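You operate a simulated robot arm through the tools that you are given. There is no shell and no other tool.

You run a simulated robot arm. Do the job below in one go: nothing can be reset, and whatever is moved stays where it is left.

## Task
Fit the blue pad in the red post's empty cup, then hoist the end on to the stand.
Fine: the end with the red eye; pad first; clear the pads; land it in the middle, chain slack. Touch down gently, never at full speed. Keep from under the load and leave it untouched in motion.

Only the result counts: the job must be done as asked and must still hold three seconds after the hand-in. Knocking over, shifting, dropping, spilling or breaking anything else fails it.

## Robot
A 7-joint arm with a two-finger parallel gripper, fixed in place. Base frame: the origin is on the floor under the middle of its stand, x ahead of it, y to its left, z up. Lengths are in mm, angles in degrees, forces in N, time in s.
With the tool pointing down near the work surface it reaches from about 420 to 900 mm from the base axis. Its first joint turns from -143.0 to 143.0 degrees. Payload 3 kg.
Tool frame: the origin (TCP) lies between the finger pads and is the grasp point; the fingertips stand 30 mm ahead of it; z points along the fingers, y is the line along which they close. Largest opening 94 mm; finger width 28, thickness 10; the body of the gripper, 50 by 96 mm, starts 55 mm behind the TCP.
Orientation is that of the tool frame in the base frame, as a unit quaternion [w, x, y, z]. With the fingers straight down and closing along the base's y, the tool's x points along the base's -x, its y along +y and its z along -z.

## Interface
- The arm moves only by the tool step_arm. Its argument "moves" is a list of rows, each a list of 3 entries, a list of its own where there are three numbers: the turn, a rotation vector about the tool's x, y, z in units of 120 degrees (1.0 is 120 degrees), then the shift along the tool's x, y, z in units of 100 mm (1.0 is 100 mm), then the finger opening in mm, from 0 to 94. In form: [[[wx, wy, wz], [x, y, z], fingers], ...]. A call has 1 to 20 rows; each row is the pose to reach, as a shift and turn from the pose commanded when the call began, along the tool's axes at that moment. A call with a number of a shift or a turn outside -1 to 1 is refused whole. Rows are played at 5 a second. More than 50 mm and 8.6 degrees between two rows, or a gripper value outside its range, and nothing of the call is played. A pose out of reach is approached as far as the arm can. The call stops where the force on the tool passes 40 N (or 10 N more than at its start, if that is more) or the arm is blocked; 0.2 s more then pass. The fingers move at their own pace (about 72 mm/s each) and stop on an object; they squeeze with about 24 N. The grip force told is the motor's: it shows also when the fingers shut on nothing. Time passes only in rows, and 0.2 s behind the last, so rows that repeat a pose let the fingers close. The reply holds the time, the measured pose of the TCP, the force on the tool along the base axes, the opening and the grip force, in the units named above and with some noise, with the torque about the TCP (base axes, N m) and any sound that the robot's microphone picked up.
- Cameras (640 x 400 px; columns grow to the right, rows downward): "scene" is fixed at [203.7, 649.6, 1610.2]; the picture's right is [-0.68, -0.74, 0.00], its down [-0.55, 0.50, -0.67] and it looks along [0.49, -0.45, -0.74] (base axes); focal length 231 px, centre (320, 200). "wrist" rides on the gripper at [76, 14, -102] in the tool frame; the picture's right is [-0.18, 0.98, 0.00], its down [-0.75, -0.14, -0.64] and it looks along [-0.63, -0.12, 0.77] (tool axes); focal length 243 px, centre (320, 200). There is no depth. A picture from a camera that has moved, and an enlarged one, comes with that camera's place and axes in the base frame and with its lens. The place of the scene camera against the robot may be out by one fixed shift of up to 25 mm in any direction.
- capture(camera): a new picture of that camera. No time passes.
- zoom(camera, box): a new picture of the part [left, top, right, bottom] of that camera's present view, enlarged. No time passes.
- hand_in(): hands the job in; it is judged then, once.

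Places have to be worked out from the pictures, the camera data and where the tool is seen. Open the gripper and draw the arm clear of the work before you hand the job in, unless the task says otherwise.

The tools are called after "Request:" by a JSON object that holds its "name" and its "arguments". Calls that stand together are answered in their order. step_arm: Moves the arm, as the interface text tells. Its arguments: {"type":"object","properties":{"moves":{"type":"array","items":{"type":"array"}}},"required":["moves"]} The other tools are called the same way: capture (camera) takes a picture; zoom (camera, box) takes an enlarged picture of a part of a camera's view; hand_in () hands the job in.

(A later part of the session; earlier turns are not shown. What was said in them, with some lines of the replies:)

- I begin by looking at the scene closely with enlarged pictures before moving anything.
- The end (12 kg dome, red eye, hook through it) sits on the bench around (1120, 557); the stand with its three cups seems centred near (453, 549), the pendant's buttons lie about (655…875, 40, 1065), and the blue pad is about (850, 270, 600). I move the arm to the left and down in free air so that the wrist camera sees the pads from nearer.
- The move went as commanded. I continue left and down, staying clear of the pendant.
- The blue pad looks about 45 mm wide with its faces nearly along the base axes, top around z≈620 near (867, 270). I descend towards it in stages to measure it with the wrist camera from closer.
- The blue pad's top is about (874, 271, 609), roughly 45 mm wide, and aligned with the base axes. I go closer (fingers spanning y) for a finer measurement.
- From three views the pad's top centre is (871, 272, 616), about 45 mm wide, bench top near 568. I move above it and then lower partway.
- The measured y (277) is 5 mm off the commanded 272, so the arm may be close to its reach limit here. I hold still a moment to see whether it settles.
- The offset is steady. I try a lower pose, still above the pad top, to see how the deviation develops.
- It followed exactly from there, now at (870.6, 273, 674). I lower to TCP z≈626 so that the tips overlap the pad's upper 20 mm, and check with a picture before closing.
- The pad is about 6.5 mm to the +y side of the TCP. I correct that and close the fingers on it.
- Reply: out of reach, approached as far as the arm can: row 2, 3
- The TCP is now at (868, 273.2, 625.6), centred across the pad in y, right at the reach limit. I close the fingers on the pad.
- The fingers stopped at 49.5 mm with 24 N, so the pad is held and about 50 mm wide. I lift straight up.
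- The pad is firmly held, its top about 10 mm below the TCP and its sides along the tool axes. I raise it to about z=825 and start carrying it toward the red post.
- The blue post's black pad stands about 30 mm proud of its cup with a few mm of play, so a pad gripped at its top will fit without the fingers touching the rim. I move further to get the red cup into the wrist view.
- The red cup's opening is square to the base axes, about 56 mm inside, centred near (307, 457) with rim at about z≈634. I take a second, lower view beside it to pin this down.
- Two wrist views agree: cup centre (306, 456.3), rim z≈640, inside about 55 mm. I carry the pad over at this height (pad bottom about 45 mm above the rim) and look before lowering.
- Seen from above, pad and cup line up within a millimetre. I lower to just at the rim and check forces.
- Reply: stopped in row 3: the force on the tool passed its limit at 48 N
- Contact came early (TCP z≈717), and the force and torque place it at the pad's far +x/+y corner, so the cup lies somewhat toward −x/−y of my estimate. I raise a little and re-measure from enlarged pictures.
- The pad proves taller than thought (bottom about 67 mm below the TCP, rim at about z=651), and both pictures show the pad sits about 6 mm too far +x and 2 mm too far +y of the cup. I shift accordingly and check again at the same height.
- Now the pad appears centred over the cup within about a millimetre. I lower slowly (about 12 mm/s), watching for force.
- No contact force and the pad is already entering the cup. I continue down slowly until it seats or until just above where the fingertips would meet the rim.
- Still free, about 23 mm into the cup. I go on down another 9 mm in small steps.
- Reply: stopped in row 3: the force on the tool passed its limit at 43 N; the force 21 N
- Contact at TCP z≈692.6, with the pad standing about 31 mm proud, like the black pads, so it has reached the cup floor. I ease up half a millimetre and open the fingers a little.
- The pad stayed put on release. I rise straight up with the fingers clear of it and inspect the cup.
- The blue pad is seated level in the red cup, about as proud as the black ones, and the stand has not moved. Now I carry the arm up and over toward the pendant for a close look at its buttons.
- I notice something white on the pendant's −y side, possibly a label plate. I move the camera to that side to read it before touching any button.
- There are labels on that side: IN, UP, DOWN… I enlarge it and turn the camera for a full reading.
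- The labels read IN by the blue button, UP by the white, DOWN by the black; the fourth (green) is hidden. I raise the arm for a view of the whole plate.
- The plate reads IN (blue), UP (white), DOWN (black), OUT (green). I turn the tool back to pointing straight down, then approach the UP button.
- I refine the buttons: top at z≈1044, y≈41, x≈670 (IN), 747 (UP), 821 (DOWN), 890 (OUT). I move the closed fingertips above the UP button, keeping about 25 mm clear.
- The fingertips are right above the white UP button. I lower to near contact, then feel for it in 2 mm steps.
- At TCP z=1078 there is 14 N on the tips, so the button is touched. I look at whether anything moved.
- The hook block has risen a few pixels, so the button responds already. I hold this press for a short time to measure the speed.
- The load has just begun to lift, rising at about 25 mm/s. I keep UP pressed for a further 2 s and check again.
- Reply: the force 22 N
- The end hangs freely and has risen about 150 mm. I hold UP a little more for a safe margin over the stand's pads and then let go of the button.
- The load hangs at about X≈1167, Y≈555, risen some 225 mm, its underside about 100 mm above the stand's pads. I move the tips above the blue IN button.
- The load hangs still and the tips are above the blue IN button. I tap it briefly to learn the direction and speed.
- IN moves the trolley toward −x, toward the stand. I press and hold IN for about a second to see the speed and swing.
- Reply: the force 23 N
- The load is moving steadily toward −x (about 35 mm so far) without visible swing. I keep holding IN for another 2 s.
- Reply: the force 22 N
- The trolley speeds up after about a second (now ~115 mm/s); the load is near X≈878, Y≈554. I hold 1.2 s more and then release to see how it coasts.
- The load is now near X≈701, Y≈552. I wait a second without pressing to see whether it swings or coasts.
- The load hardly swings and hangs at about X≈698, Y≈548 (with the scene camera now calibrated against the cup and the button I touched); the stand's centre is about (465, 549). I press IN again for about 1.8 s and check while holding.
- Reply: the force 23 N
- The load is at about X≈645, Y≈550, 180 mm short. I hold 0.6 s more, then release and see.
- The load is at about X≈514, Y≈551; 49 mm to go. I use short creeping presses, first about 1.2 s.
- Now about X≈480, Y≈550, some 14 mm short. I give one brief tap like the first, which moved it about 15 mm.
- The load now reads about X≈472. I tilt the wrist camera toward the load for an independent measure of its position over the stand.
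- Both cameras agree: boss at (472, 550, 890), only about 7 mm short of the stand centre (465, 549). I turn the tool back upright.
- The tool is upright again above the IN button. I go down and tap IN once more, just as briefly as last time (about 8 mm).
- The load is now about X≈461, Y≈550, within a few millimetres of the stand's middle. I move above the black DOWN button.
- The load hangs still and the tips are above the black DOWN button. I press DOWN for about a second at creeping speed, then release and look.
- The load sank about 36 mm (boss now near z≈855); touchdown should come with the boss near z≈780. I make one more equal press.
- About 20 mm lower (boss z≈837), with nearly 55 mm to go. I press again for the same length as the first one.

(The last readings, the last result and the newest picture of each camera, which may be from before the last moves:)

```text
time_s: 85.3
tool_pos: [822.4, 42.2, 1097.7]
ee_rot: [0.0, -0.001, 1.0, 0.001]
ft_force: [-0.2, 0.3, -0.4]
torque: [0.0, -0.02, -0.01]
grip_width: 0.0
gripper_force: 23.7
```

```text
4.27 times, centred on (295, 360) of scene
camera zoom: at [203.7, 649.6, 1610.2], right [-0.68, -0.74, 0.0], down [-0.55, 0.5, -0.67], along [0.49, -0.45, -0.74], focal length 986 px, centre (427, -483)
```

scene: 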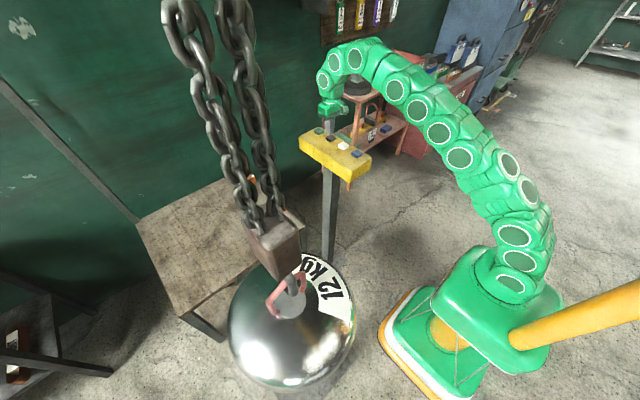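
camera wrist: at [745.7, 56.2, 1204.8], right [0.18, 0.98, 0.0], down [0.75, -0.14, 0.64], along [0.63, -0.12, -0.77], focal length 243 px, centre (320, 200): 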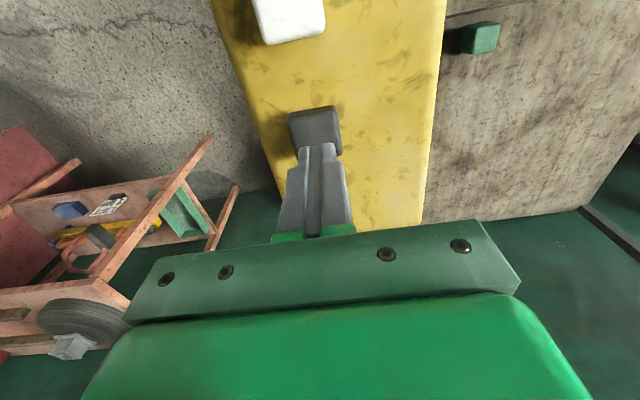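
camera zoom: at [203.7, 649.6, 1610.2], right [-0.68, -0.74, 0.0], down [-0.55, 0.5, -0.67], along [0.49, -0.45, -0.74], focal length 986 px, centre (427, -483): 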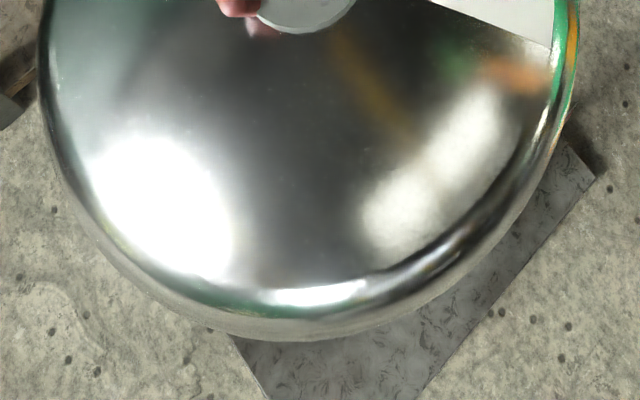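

Boss near z≈812, roughly 30 mm left. I give a shorter press (about 0.6 s).

Request:
{"name": "step_arm", "arguments": {"moves": [[[0, 0, 0], [0, 0, 0.1], 0], [[0, 0, 0], [0, 0, 0.16], 0], [[0, 0, 0], [0, 0, 0.2], 0], [[0, 0, 0], [0, 0, 0.2], 0], [[0, 0, 0], [0, 0, 0.2], 0], [[0, 0, 0], [0, 0, 0.1], 0], [[0, 0, 0], [0, 0, 0], 0], [[0, 0, 0], [0, 0, 0], 0]]}}

Request:
{"name": "zoom", "arguments": {"camera": "scene", "box": [180, 180, 380, 380]}}

Request:
{"name": "zoom", "arguments": {"camera": "scene", "box": [240, 200, 340, 300]}}

```text
time_s: 87.1
tool_pos: [822.7, 42.5, 1097.9]
ee_rot: [-0.001, -0.001, 1.0, 0.001]
ft_force: [-0.4, 0.2, 0.2]
torque: [-0.01, -0.03, 0.04]
grip_width: 0.0
gripper_force: 24.1
```

```text
2.00 times, centred on (280, 280) of scene
camera zoom: at [203.7, 649.6, 1610.2], right [-0.68, -0.74, 0.0], down [-0.55, 0.5, -0.67], along [0.49, -0.45, -0.74], focal length 462 px, centre (400, 40)
```

zoom: 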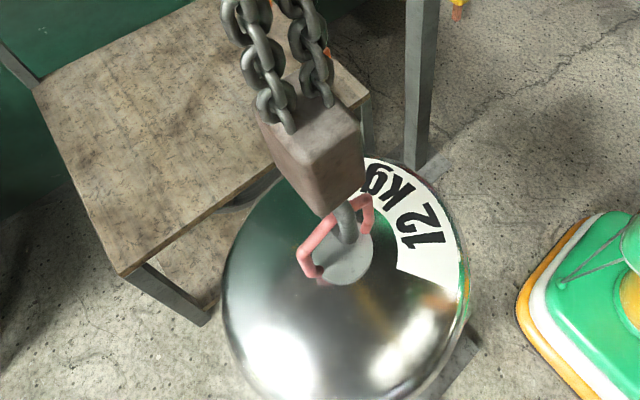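

```text
4.00 times, centred on (290, 250) of scene
camera zoom: at [203.7, 649.6, 1610.2], right [-0.68, -0.74, 0.0], down [-0.55, 0.5, -0.67], along [0.49, -0.45, -0.74], focal length 924 px, centre (440, 0)
```

zoom: 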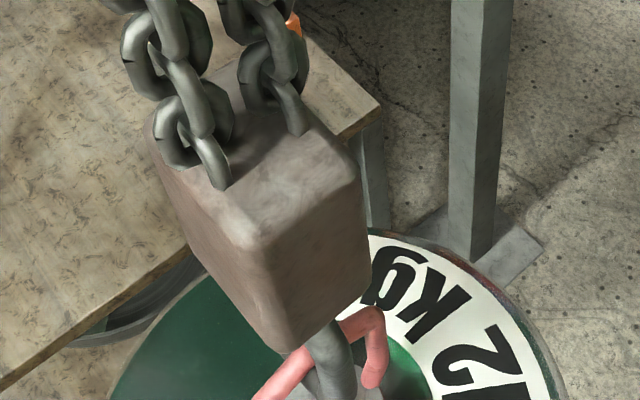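

About 12 mm lower (boss z≈800). I continue with the same short press, expecting touchdown within the next one or two.

Request:
{"name": "step_arm", "arguments": {"moves": [[[0, 0, 0], [0, 0, 0.1], 0], [[0, 0, 0], [0, 0, 0.16], 0], [[0, 0, 0], [0, 0, 0.2], 0], [[0, 0, 0], [0, 0, 0.2], 0], [[0, 0, 0], [0, 0, 0.1], 0], [[0, 0, 0], [0, 0, 0], 0], [[0, 0, 0], [0, 0, 0], 0]]}}

Request:
{"name": "zoom", "arguments": {"camera": "scene", "box": [180, 180, 380, 380]}}

Request:
{"name": "zoom", "arguments": {"camera": "scene", "box": [240, 200, 340, 300]}}

```text
time_s: 88.7
tool_pos: [822.9, 43.5, 1096.4]
ee_rot: [0.0, -0.001, 1.0, 0.001]
ft_force: [0.1, -0.1, -0.2]
torque: [0.01, -0.03, -0.02]
grip_width: 0.2
gripper_force: 23.9
```

```text
2.00 times, centred on (280, 280) of scene
camera zoom: at [203.7, 649.6, 1610.2], right [-0.68, -0.74, 0.0], down [-0.55, 0.5, -0.67], along [0.49, -0.45, -0.74], focal length 462 px, centre (400, 40)
```

zoom: 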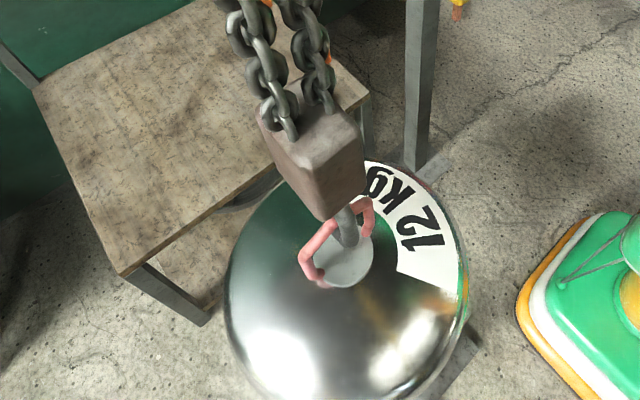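

```text
4.00 times, centred on (290, 250) of scene
camera zoom: at [203.7, 649.6, 1610.2], right [-0.68, -0.74, 0.0], down [-0.55, 0.5, -0.67], along [0.49, -0.45, -0.74], focal length 924 px, centre (440, 0)
```

zoom: 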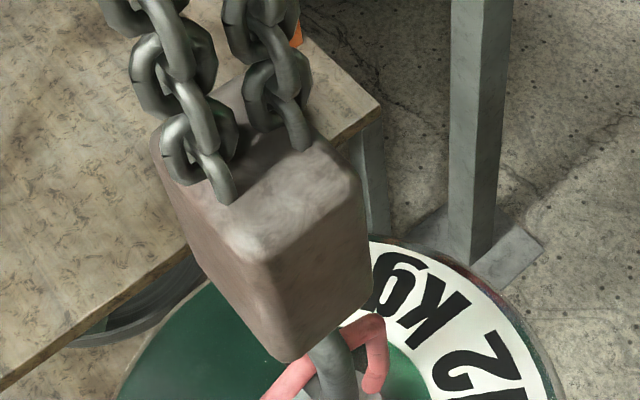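

It sank about 10 mm more, block and dome together, so not down yet. Another equally short press.

Request:
{"name": "step_arm", "arguments": {"moves": [[[0, 0, 0], [0, 0, 0.1], 0], [[0, 0, 0], [0, 0, 0.16], 0], [[0, 0, 0], [0, 0, 0.2], 0], [[0, 0, 0], [0, 0, 0.2], 0], [[0, 0, 0], [0, 0, 0.1], 0], [[0, 0, 0], [0, 0, 0], 0], [[0, 0, 0], [0, 0, 0], 0]]}}

Request:
{"name": "zoom", "arguments": {"camera": "scene", "box": [180, 180, 380, 380]}}

Request:
{"name": "zoom", "arguments": {"camera": "scene", "box": [240, 200, 340, 300]}}

```text
time_s: 90.3
tool_pos: [822.6, 41.9, 1097.5]
ee_rot: [-0.001, -0.001, 1.0, 0.001]
ft_force: [0.4, 0.1, 0.8]
torque: [0.0, 0.04, -0.01]
grip_width: 0.1
gripper_force: 24.1
```

```text
2.00 times, centred on (280, 280) of scene
camera zoom: at [203.7, 649.6, 1610.2], right [-0.68, -0.74, 0.0], down [-0.55, 0.5, -0.67], along [0.49, -0.45, -0.74], focal length 462 px, centre (400, 40)
```

zoom: 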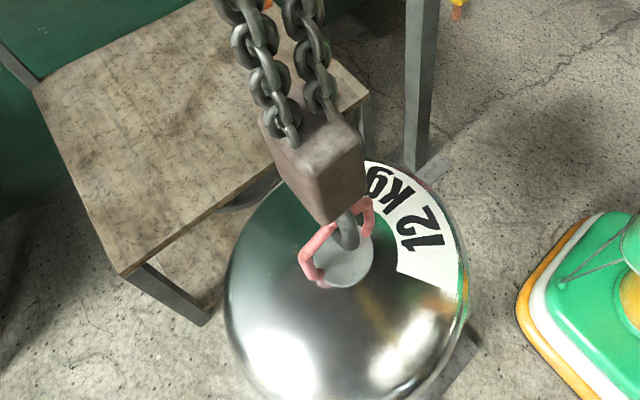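

```text
4.00 times, centred on (290, 250) of scene
camera zoom: at [203.7, 649.6, 1610.2], right [-0.68, -0.74, 0.0], down [-0.55, 0.5, -0.67], along [0.49, -0.45, -0.74], focal length 924 px, centre (440, 0)
```

zoom: 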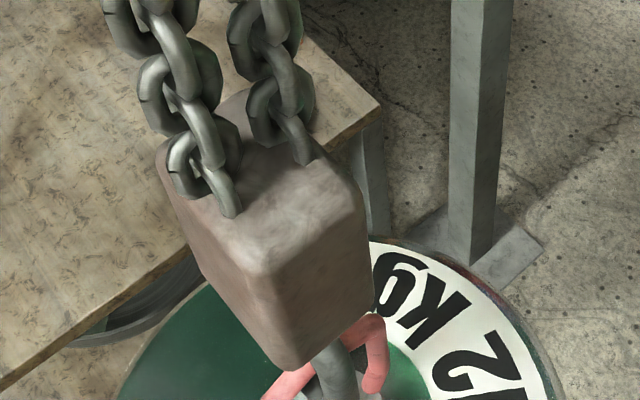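

The dome has not moved between the last two pictures while the hook block sank about 10 mm more: it has touched down gently and the hook is loose in the eye. I give one more short press for clear slack.

Request:
{"name": "step_arm", "arguments": {"moves": [[[0, 0, 0], [0, 0, 0.1], 0], [[0, 0, 0], [0, 0, 0.16], 0], [[0, 0, 0], [0, 0, 0.2], 0], [[0, 0, 0], [0, 0, 0.2], 0], [[0, 0, 0], [0, 0, 0.1], 0], [[0, 0, 0], [0, 0, 0], 0], [[0, 0, 0], [0, 0, 0], 0]]}}

Request:
{"name": "zoom", "arguments": {"camera": "scene", "box": [180, 180, 380, 380]}}

Request:
{"name": "zoom", "arguments": {"camera": "scene", "box": [240, 200, 340, 300]}}

Request:
{"name": "capture", "arguments": {"camera": "scene"}}

```text
time_s: 91.9
tool_pos: [821.6, 42.5, 1097.5]
ee_rot: [0.0, -0.001, 1.0, 0.001]
ft_force: [0.5, -0.1, -1.0]
torque: [0.03, 0.06, 0.02]
grip_width: 0.2
gripper_force: 24.1
```

```text
2.00 times, centred on (280, 280) of scene
camera zoom: at [203.7, 649.6, 1610.2], right [-0.68, -0.74, 0.0], down [-0.55, 0.5, -0.67], along [0.49, -0.45, -0.74], focal length 462 px, centre (400, 40)
```

zoom: 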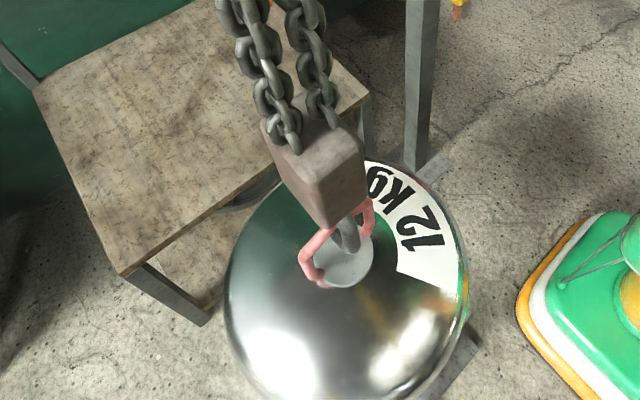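

```text
4.00 times, centred on (290, 250) of scene
camera zoom: at [203.7, 649.6, 1610.2], right [-0.68, -0.74, 0.0], down [-0.55, 0.5, -0.67], along [0.49, -0.45, -0.74], focal length 924 px, centre (440, 0)
```

zoom: 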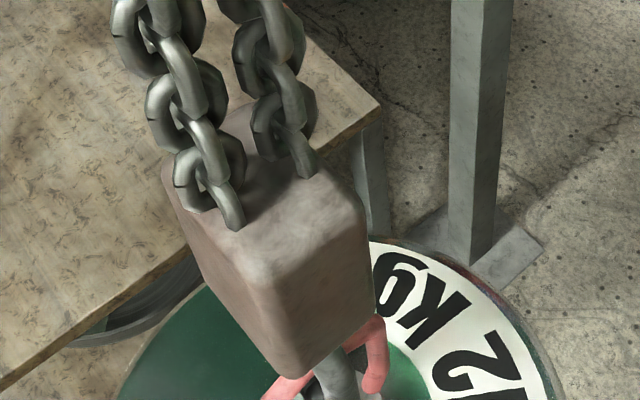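

```text
taken
```

scene: 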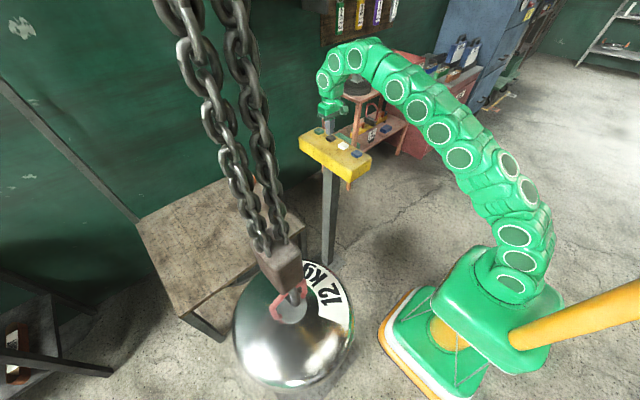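

The block sank further while the dome stayed put, so the chain is slack with the end resting on the pads. I draw the arm up off the pendant and turn the wrist camera to check the seating from the side.

Request:
{"name": "step_arm", "arguments": {"moves": [[[0, 0, 0], [0, 0, -0.3], 0], [[0, 0, 0], [0, 0, -0.7], 0], [[0, 0, 0], [0.4, 0, -0.9], 0], [[0, 0, 0], [0.8, 0, -0.9], 0], [[0, 0, 0], [1.0, -0.1, -0.9], 0]]}}

Request:
{"name": "step_arm", "arguments": {"moves": [[[0, 0, -0.07], [0.1, 0, 0], 0], [[0, 0, -0.14], [0.2, 0, 0], 0], [[0, 0, -0.21], [0.3, 0, 0], 0], [[0, 0, -0.28], [0.4, 0, 0], 0], [[0, 0, -0.35], [0.5, 0, 0], 0], [[0, 0, -0.42], [0.6, 0, 0], 0], [[0, 0, -0.49], [0.7, 0, 0], 0], [[0, 0, -0.56], [0.8, 0, 0], 0], [[0, 0, -0.63], [0.9, 0, 0], 0], [[0, 0, -0.7], [1.0, 0, 0], 0], [[0, 0, -0.75], [1.0, 0, 0], 0], [[0, 0, -0.75], [1.0, 0, 0], 0]]}}

Request:
{"name": "step_arm", "arguments": {"moves": [[[0, -0.06, 0], [0, 0, 0], 0], [[0, -0.12, 0], [0, 0, 0], 0], [[0, -0.16, 0], [0, 0, 0], 0], [[0, -0.16, 0], [0, 0, 0], 0]]}}

Request:
{"name": "capture", "arguments": {"camera": "wrist"}}

Request:
{"name": "capture", "arguments": {"camera": "scene"}}

```text
time_s: 93.1
tool_pos: [722.7, 33.2, 1186.6]
ee_rot: [-0.001, 0.0, 1.0, 0.001]
ft_force: [0.0, -0.4, -0.4]
torque: [0.02, -0.01, -0.01]
grip_width: 0.0
gripper_force: 23.9
out of reach, approached as far as the arm can: row 2
```

```text
time_s: 95.7
tool_pos: [623.2, 32.9, 1188.4]
ee_rot: [0.0, 0.708, -0.707, 0.0]
ft_force: [-0.2, 0.1, -0.9]
torque: [-0.03, -0.02, -0.02]
grip_width: 0.0
gripper_force: 24.1
```

```text
time_s: 96.7
tool_pos: [622.3, 32.7, 1188.0]
ee_rot: [-0.118, 0.698, -0.696, -0.119]
ft_force: [0.1, 0.5, -0.6]
torque: [-0.02, -0.01, 0.0]
grip_width: 0.1
gripper_force: 23.7
```

```text
taken
camera wrist: at [608.0, -73.7, 1258.5], right [-0.98, 0.17, 0.06], down [0.14, 0.5, 0.86], along [0.12, 0.85, -0.51], focal length 243 px, centre (320, 200)
```

wrist: 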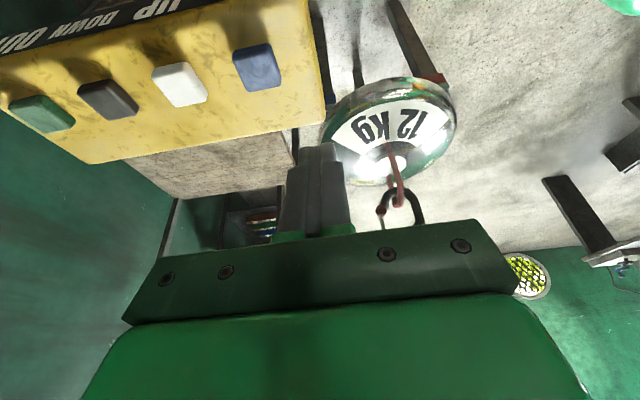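

```text
taken
```

scene: 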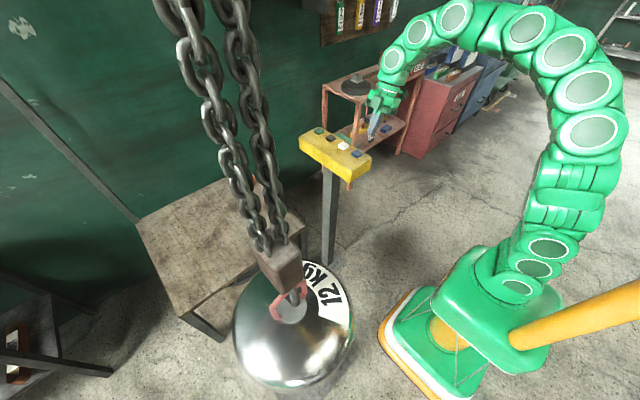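

Request:
{"name": "zoom", "arguments": {"camera": "wrist", "box": [310, 40, 470, 230]}}

Request:
{"name": "zoom", "arguments": {"camera": "scene", "box": [220, 220, 370, 400]}}

```text
2.11 times, centred on (390, 135) of wrist
camera zoom: at [608.0, -73.7, 1258.5], right [-0.98, 0.17, 0.06], down [0.14, 0.5, 0.86], along [0.12, 0.85, -0.51], focal length 511 px, centre (173, 337)
```

zoom: 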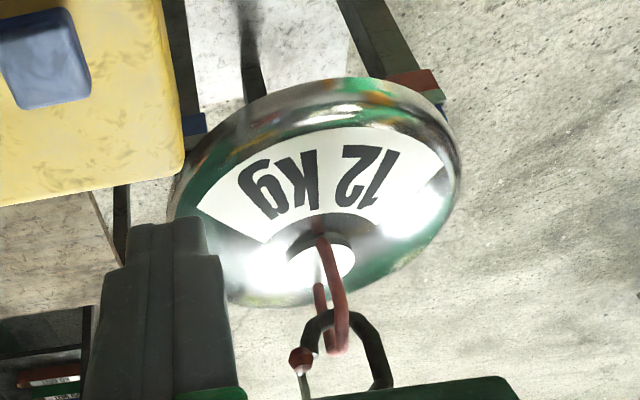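

```text
2.22 times, centred on (295, 310) of scene
camera zoom: at [203.7, 649.6, 1610.2], right [-0.68, -0.74, 0.0], down [-0.55, 0.5, -0.67], along [0.49, -0.45, -0.74], focal length 514 px, centre (376, -44)
```

zoom: 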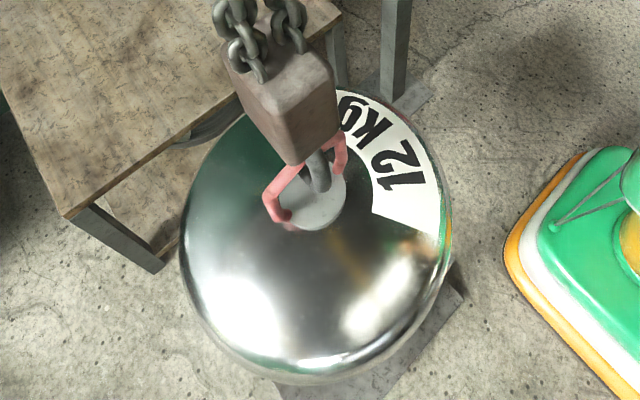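

The side view puts the boss at about (462, 550, 780): the end sits on all three pads, centred within a few millimetres, hook loose in the eye and chain slack. I turn the tool back upright, open the gripper and draw the arm clear.

Request:
{"name": "step_arm", "arguments": {"moves": [[[0, 0.06, 0], [0, 0, 0], 0], [[0, 0.12, 0], [0, 0, 0], 0], [[0, 0.16, 0], [0, 0, 0], 0], [[0, 0.16, 0], [0, 0, -0.4], 0], [[0, 0.16, 0], [0, 0, -0.4], 0]]}}

Request:
{"name": "step_arm", "arguments": {"moves": [[[0, 0, 0.07], [0, 0, 0], 20], [[0, 0, 0.14], [0, 0, 0], 40], [[0, 0, 0.21], [0, 0, 0], 60], [[0, 0, 0.28], [0, 0, 0], 94], [[0, 0, 0.35], [0, 0, 0], 94], [[0, 0, 0.42], [0, 0, 0], 94], [[0, 0, 0.49], [0, 0, 0], 94], [[0, 0, 0.56], [0, 0, 0], 94], [[0, 0, 0.63], [0, 0, 0], 94], [[0, 0, 0.7], [0, 0, 0], 94], [[0, 0, 0.75], [0, 0, 0], 94], [[0, 0, 0.75], [0, 0, 0], 94]]}}

Request:
{"name": "step_arm", "arguments": {"moves": [[[0, 0, 0], [0.2, -0.3, -0.2], 94], [[0, 0, 0], [0.4, -0.6, -0.4], 94], [[0, 0, 0], [0.6, -0.9, -0.6], 94], [[0, 0, 0], [0.6, -1.0, -0.7], 94], [[0, 0, 0], [0.6, -1.0, -0.7], 94]]}}

Request:
{"name": "capture", "arguments": {"camera": "scene"}}

Request:
{"name": "capture", "arguments": {"camera": "wrist"}}

Request:
{"name": "zoom", "arguments": {"camera": "scene", "box": [220, 220, 370, 400]}}

```text
time_s: 97.9
tool_pos: [622.5, 17.3, 1224.6]
ee_rot: [0.001, 0.707, -0.707, 0.0]
ft_force: [-0.5, -0.2, 0.0]
torque: [0.0, 0.01, 0.01]
grip_width: 0.1
gripper_force: 24.2
```

```text
time_s: 100.5
tool_pos: [621.8, 17.6, 1225.3]
ee_rot: [-0.001, -0.001, 1.0, 0.001]
ft_force: [-0.3, 0.4, -0.7]
torque: [-0.01, 0.02, -0.01]
grip_width: 93.9
gripper_force: 0.1
```

```text
time_s: 101.7
tool_pos: [562.7, -79.6, 1293.9]
ee_rot: [-0.001, 0.0, 1.0, 0.0]
ft_force: [0.1, 0.4, -0.2]
torque: [0.0, -0.02, 0.03]
grip_width: 94.0
gripper_force: 0.0
```

```text
taken
```

scene: 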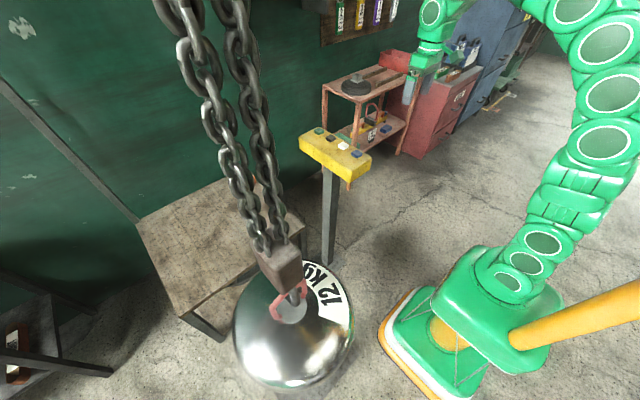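

```text
taken
camera wrist: at [485.7, -67.1, 1396.8], right [0.18, 0.98, 0.0], down [0.75, -0.14, 0.64], along [0.63, -0.12, -0.77], focal length 243 px, centre (320, 200)
```

wrist: 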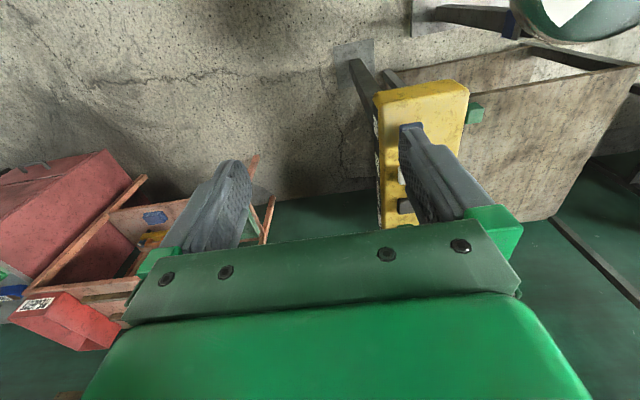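

```text
2.22 times, centred on (295, 310) of scene
camera zoom: at [203.7, 649.6, 1610.2], right [-0.68, -0.74, 0.0], down [-0.55, 0.5, -0.67], along [0.49, -0.45, -0.74], focal length 514 px, centre (376, -44)
```

zoom: 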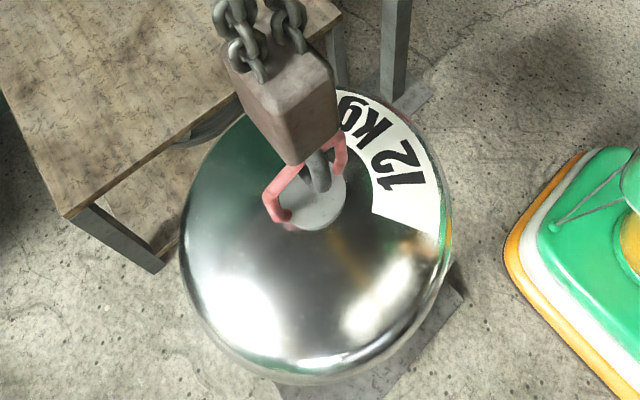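

The end rests still on the stand with a slack chain, the blue pad is under it in the red cup, the other things are where they were, and the arm is clear with the gripper open. I hand the job in.

Request:
{"name": "hand_in", "arguments": {}}

```text
The job is handed in.
```

The blue pad is in the red post's cup, and the 12 kg end with the red eye is resting on the stand. I've handed the job in; no verdict has come back yet.

- **Pad:** It went in first and sits level, standing about as proud as the two black ones. On the first try it caught the rim at 48 N. I raised it, re-measured, moved it about 6 mm and it went in. The stand did not shift.
- **Hoist:** I lifted the end about 225 mm, so its underside passed roughly 110 mm above the pads on the stand. Full trolley speed was used only while it was up and away from them.
- **Landing:** I lowered it in short presses of about a second or less, so it touched down at creeping speed. The middle of the end is at about (462, 550), and I put the stand's centre at about (465, 549).
- **Chain:** The hook dropped roughly 20 mm further after touchdown. It is still in the eye, and the chain is slack.

I never had the arm under the load or touched it while it was moving. In the last pictures nothing else had been moved. The gripper is open and the arm is drawn clear.
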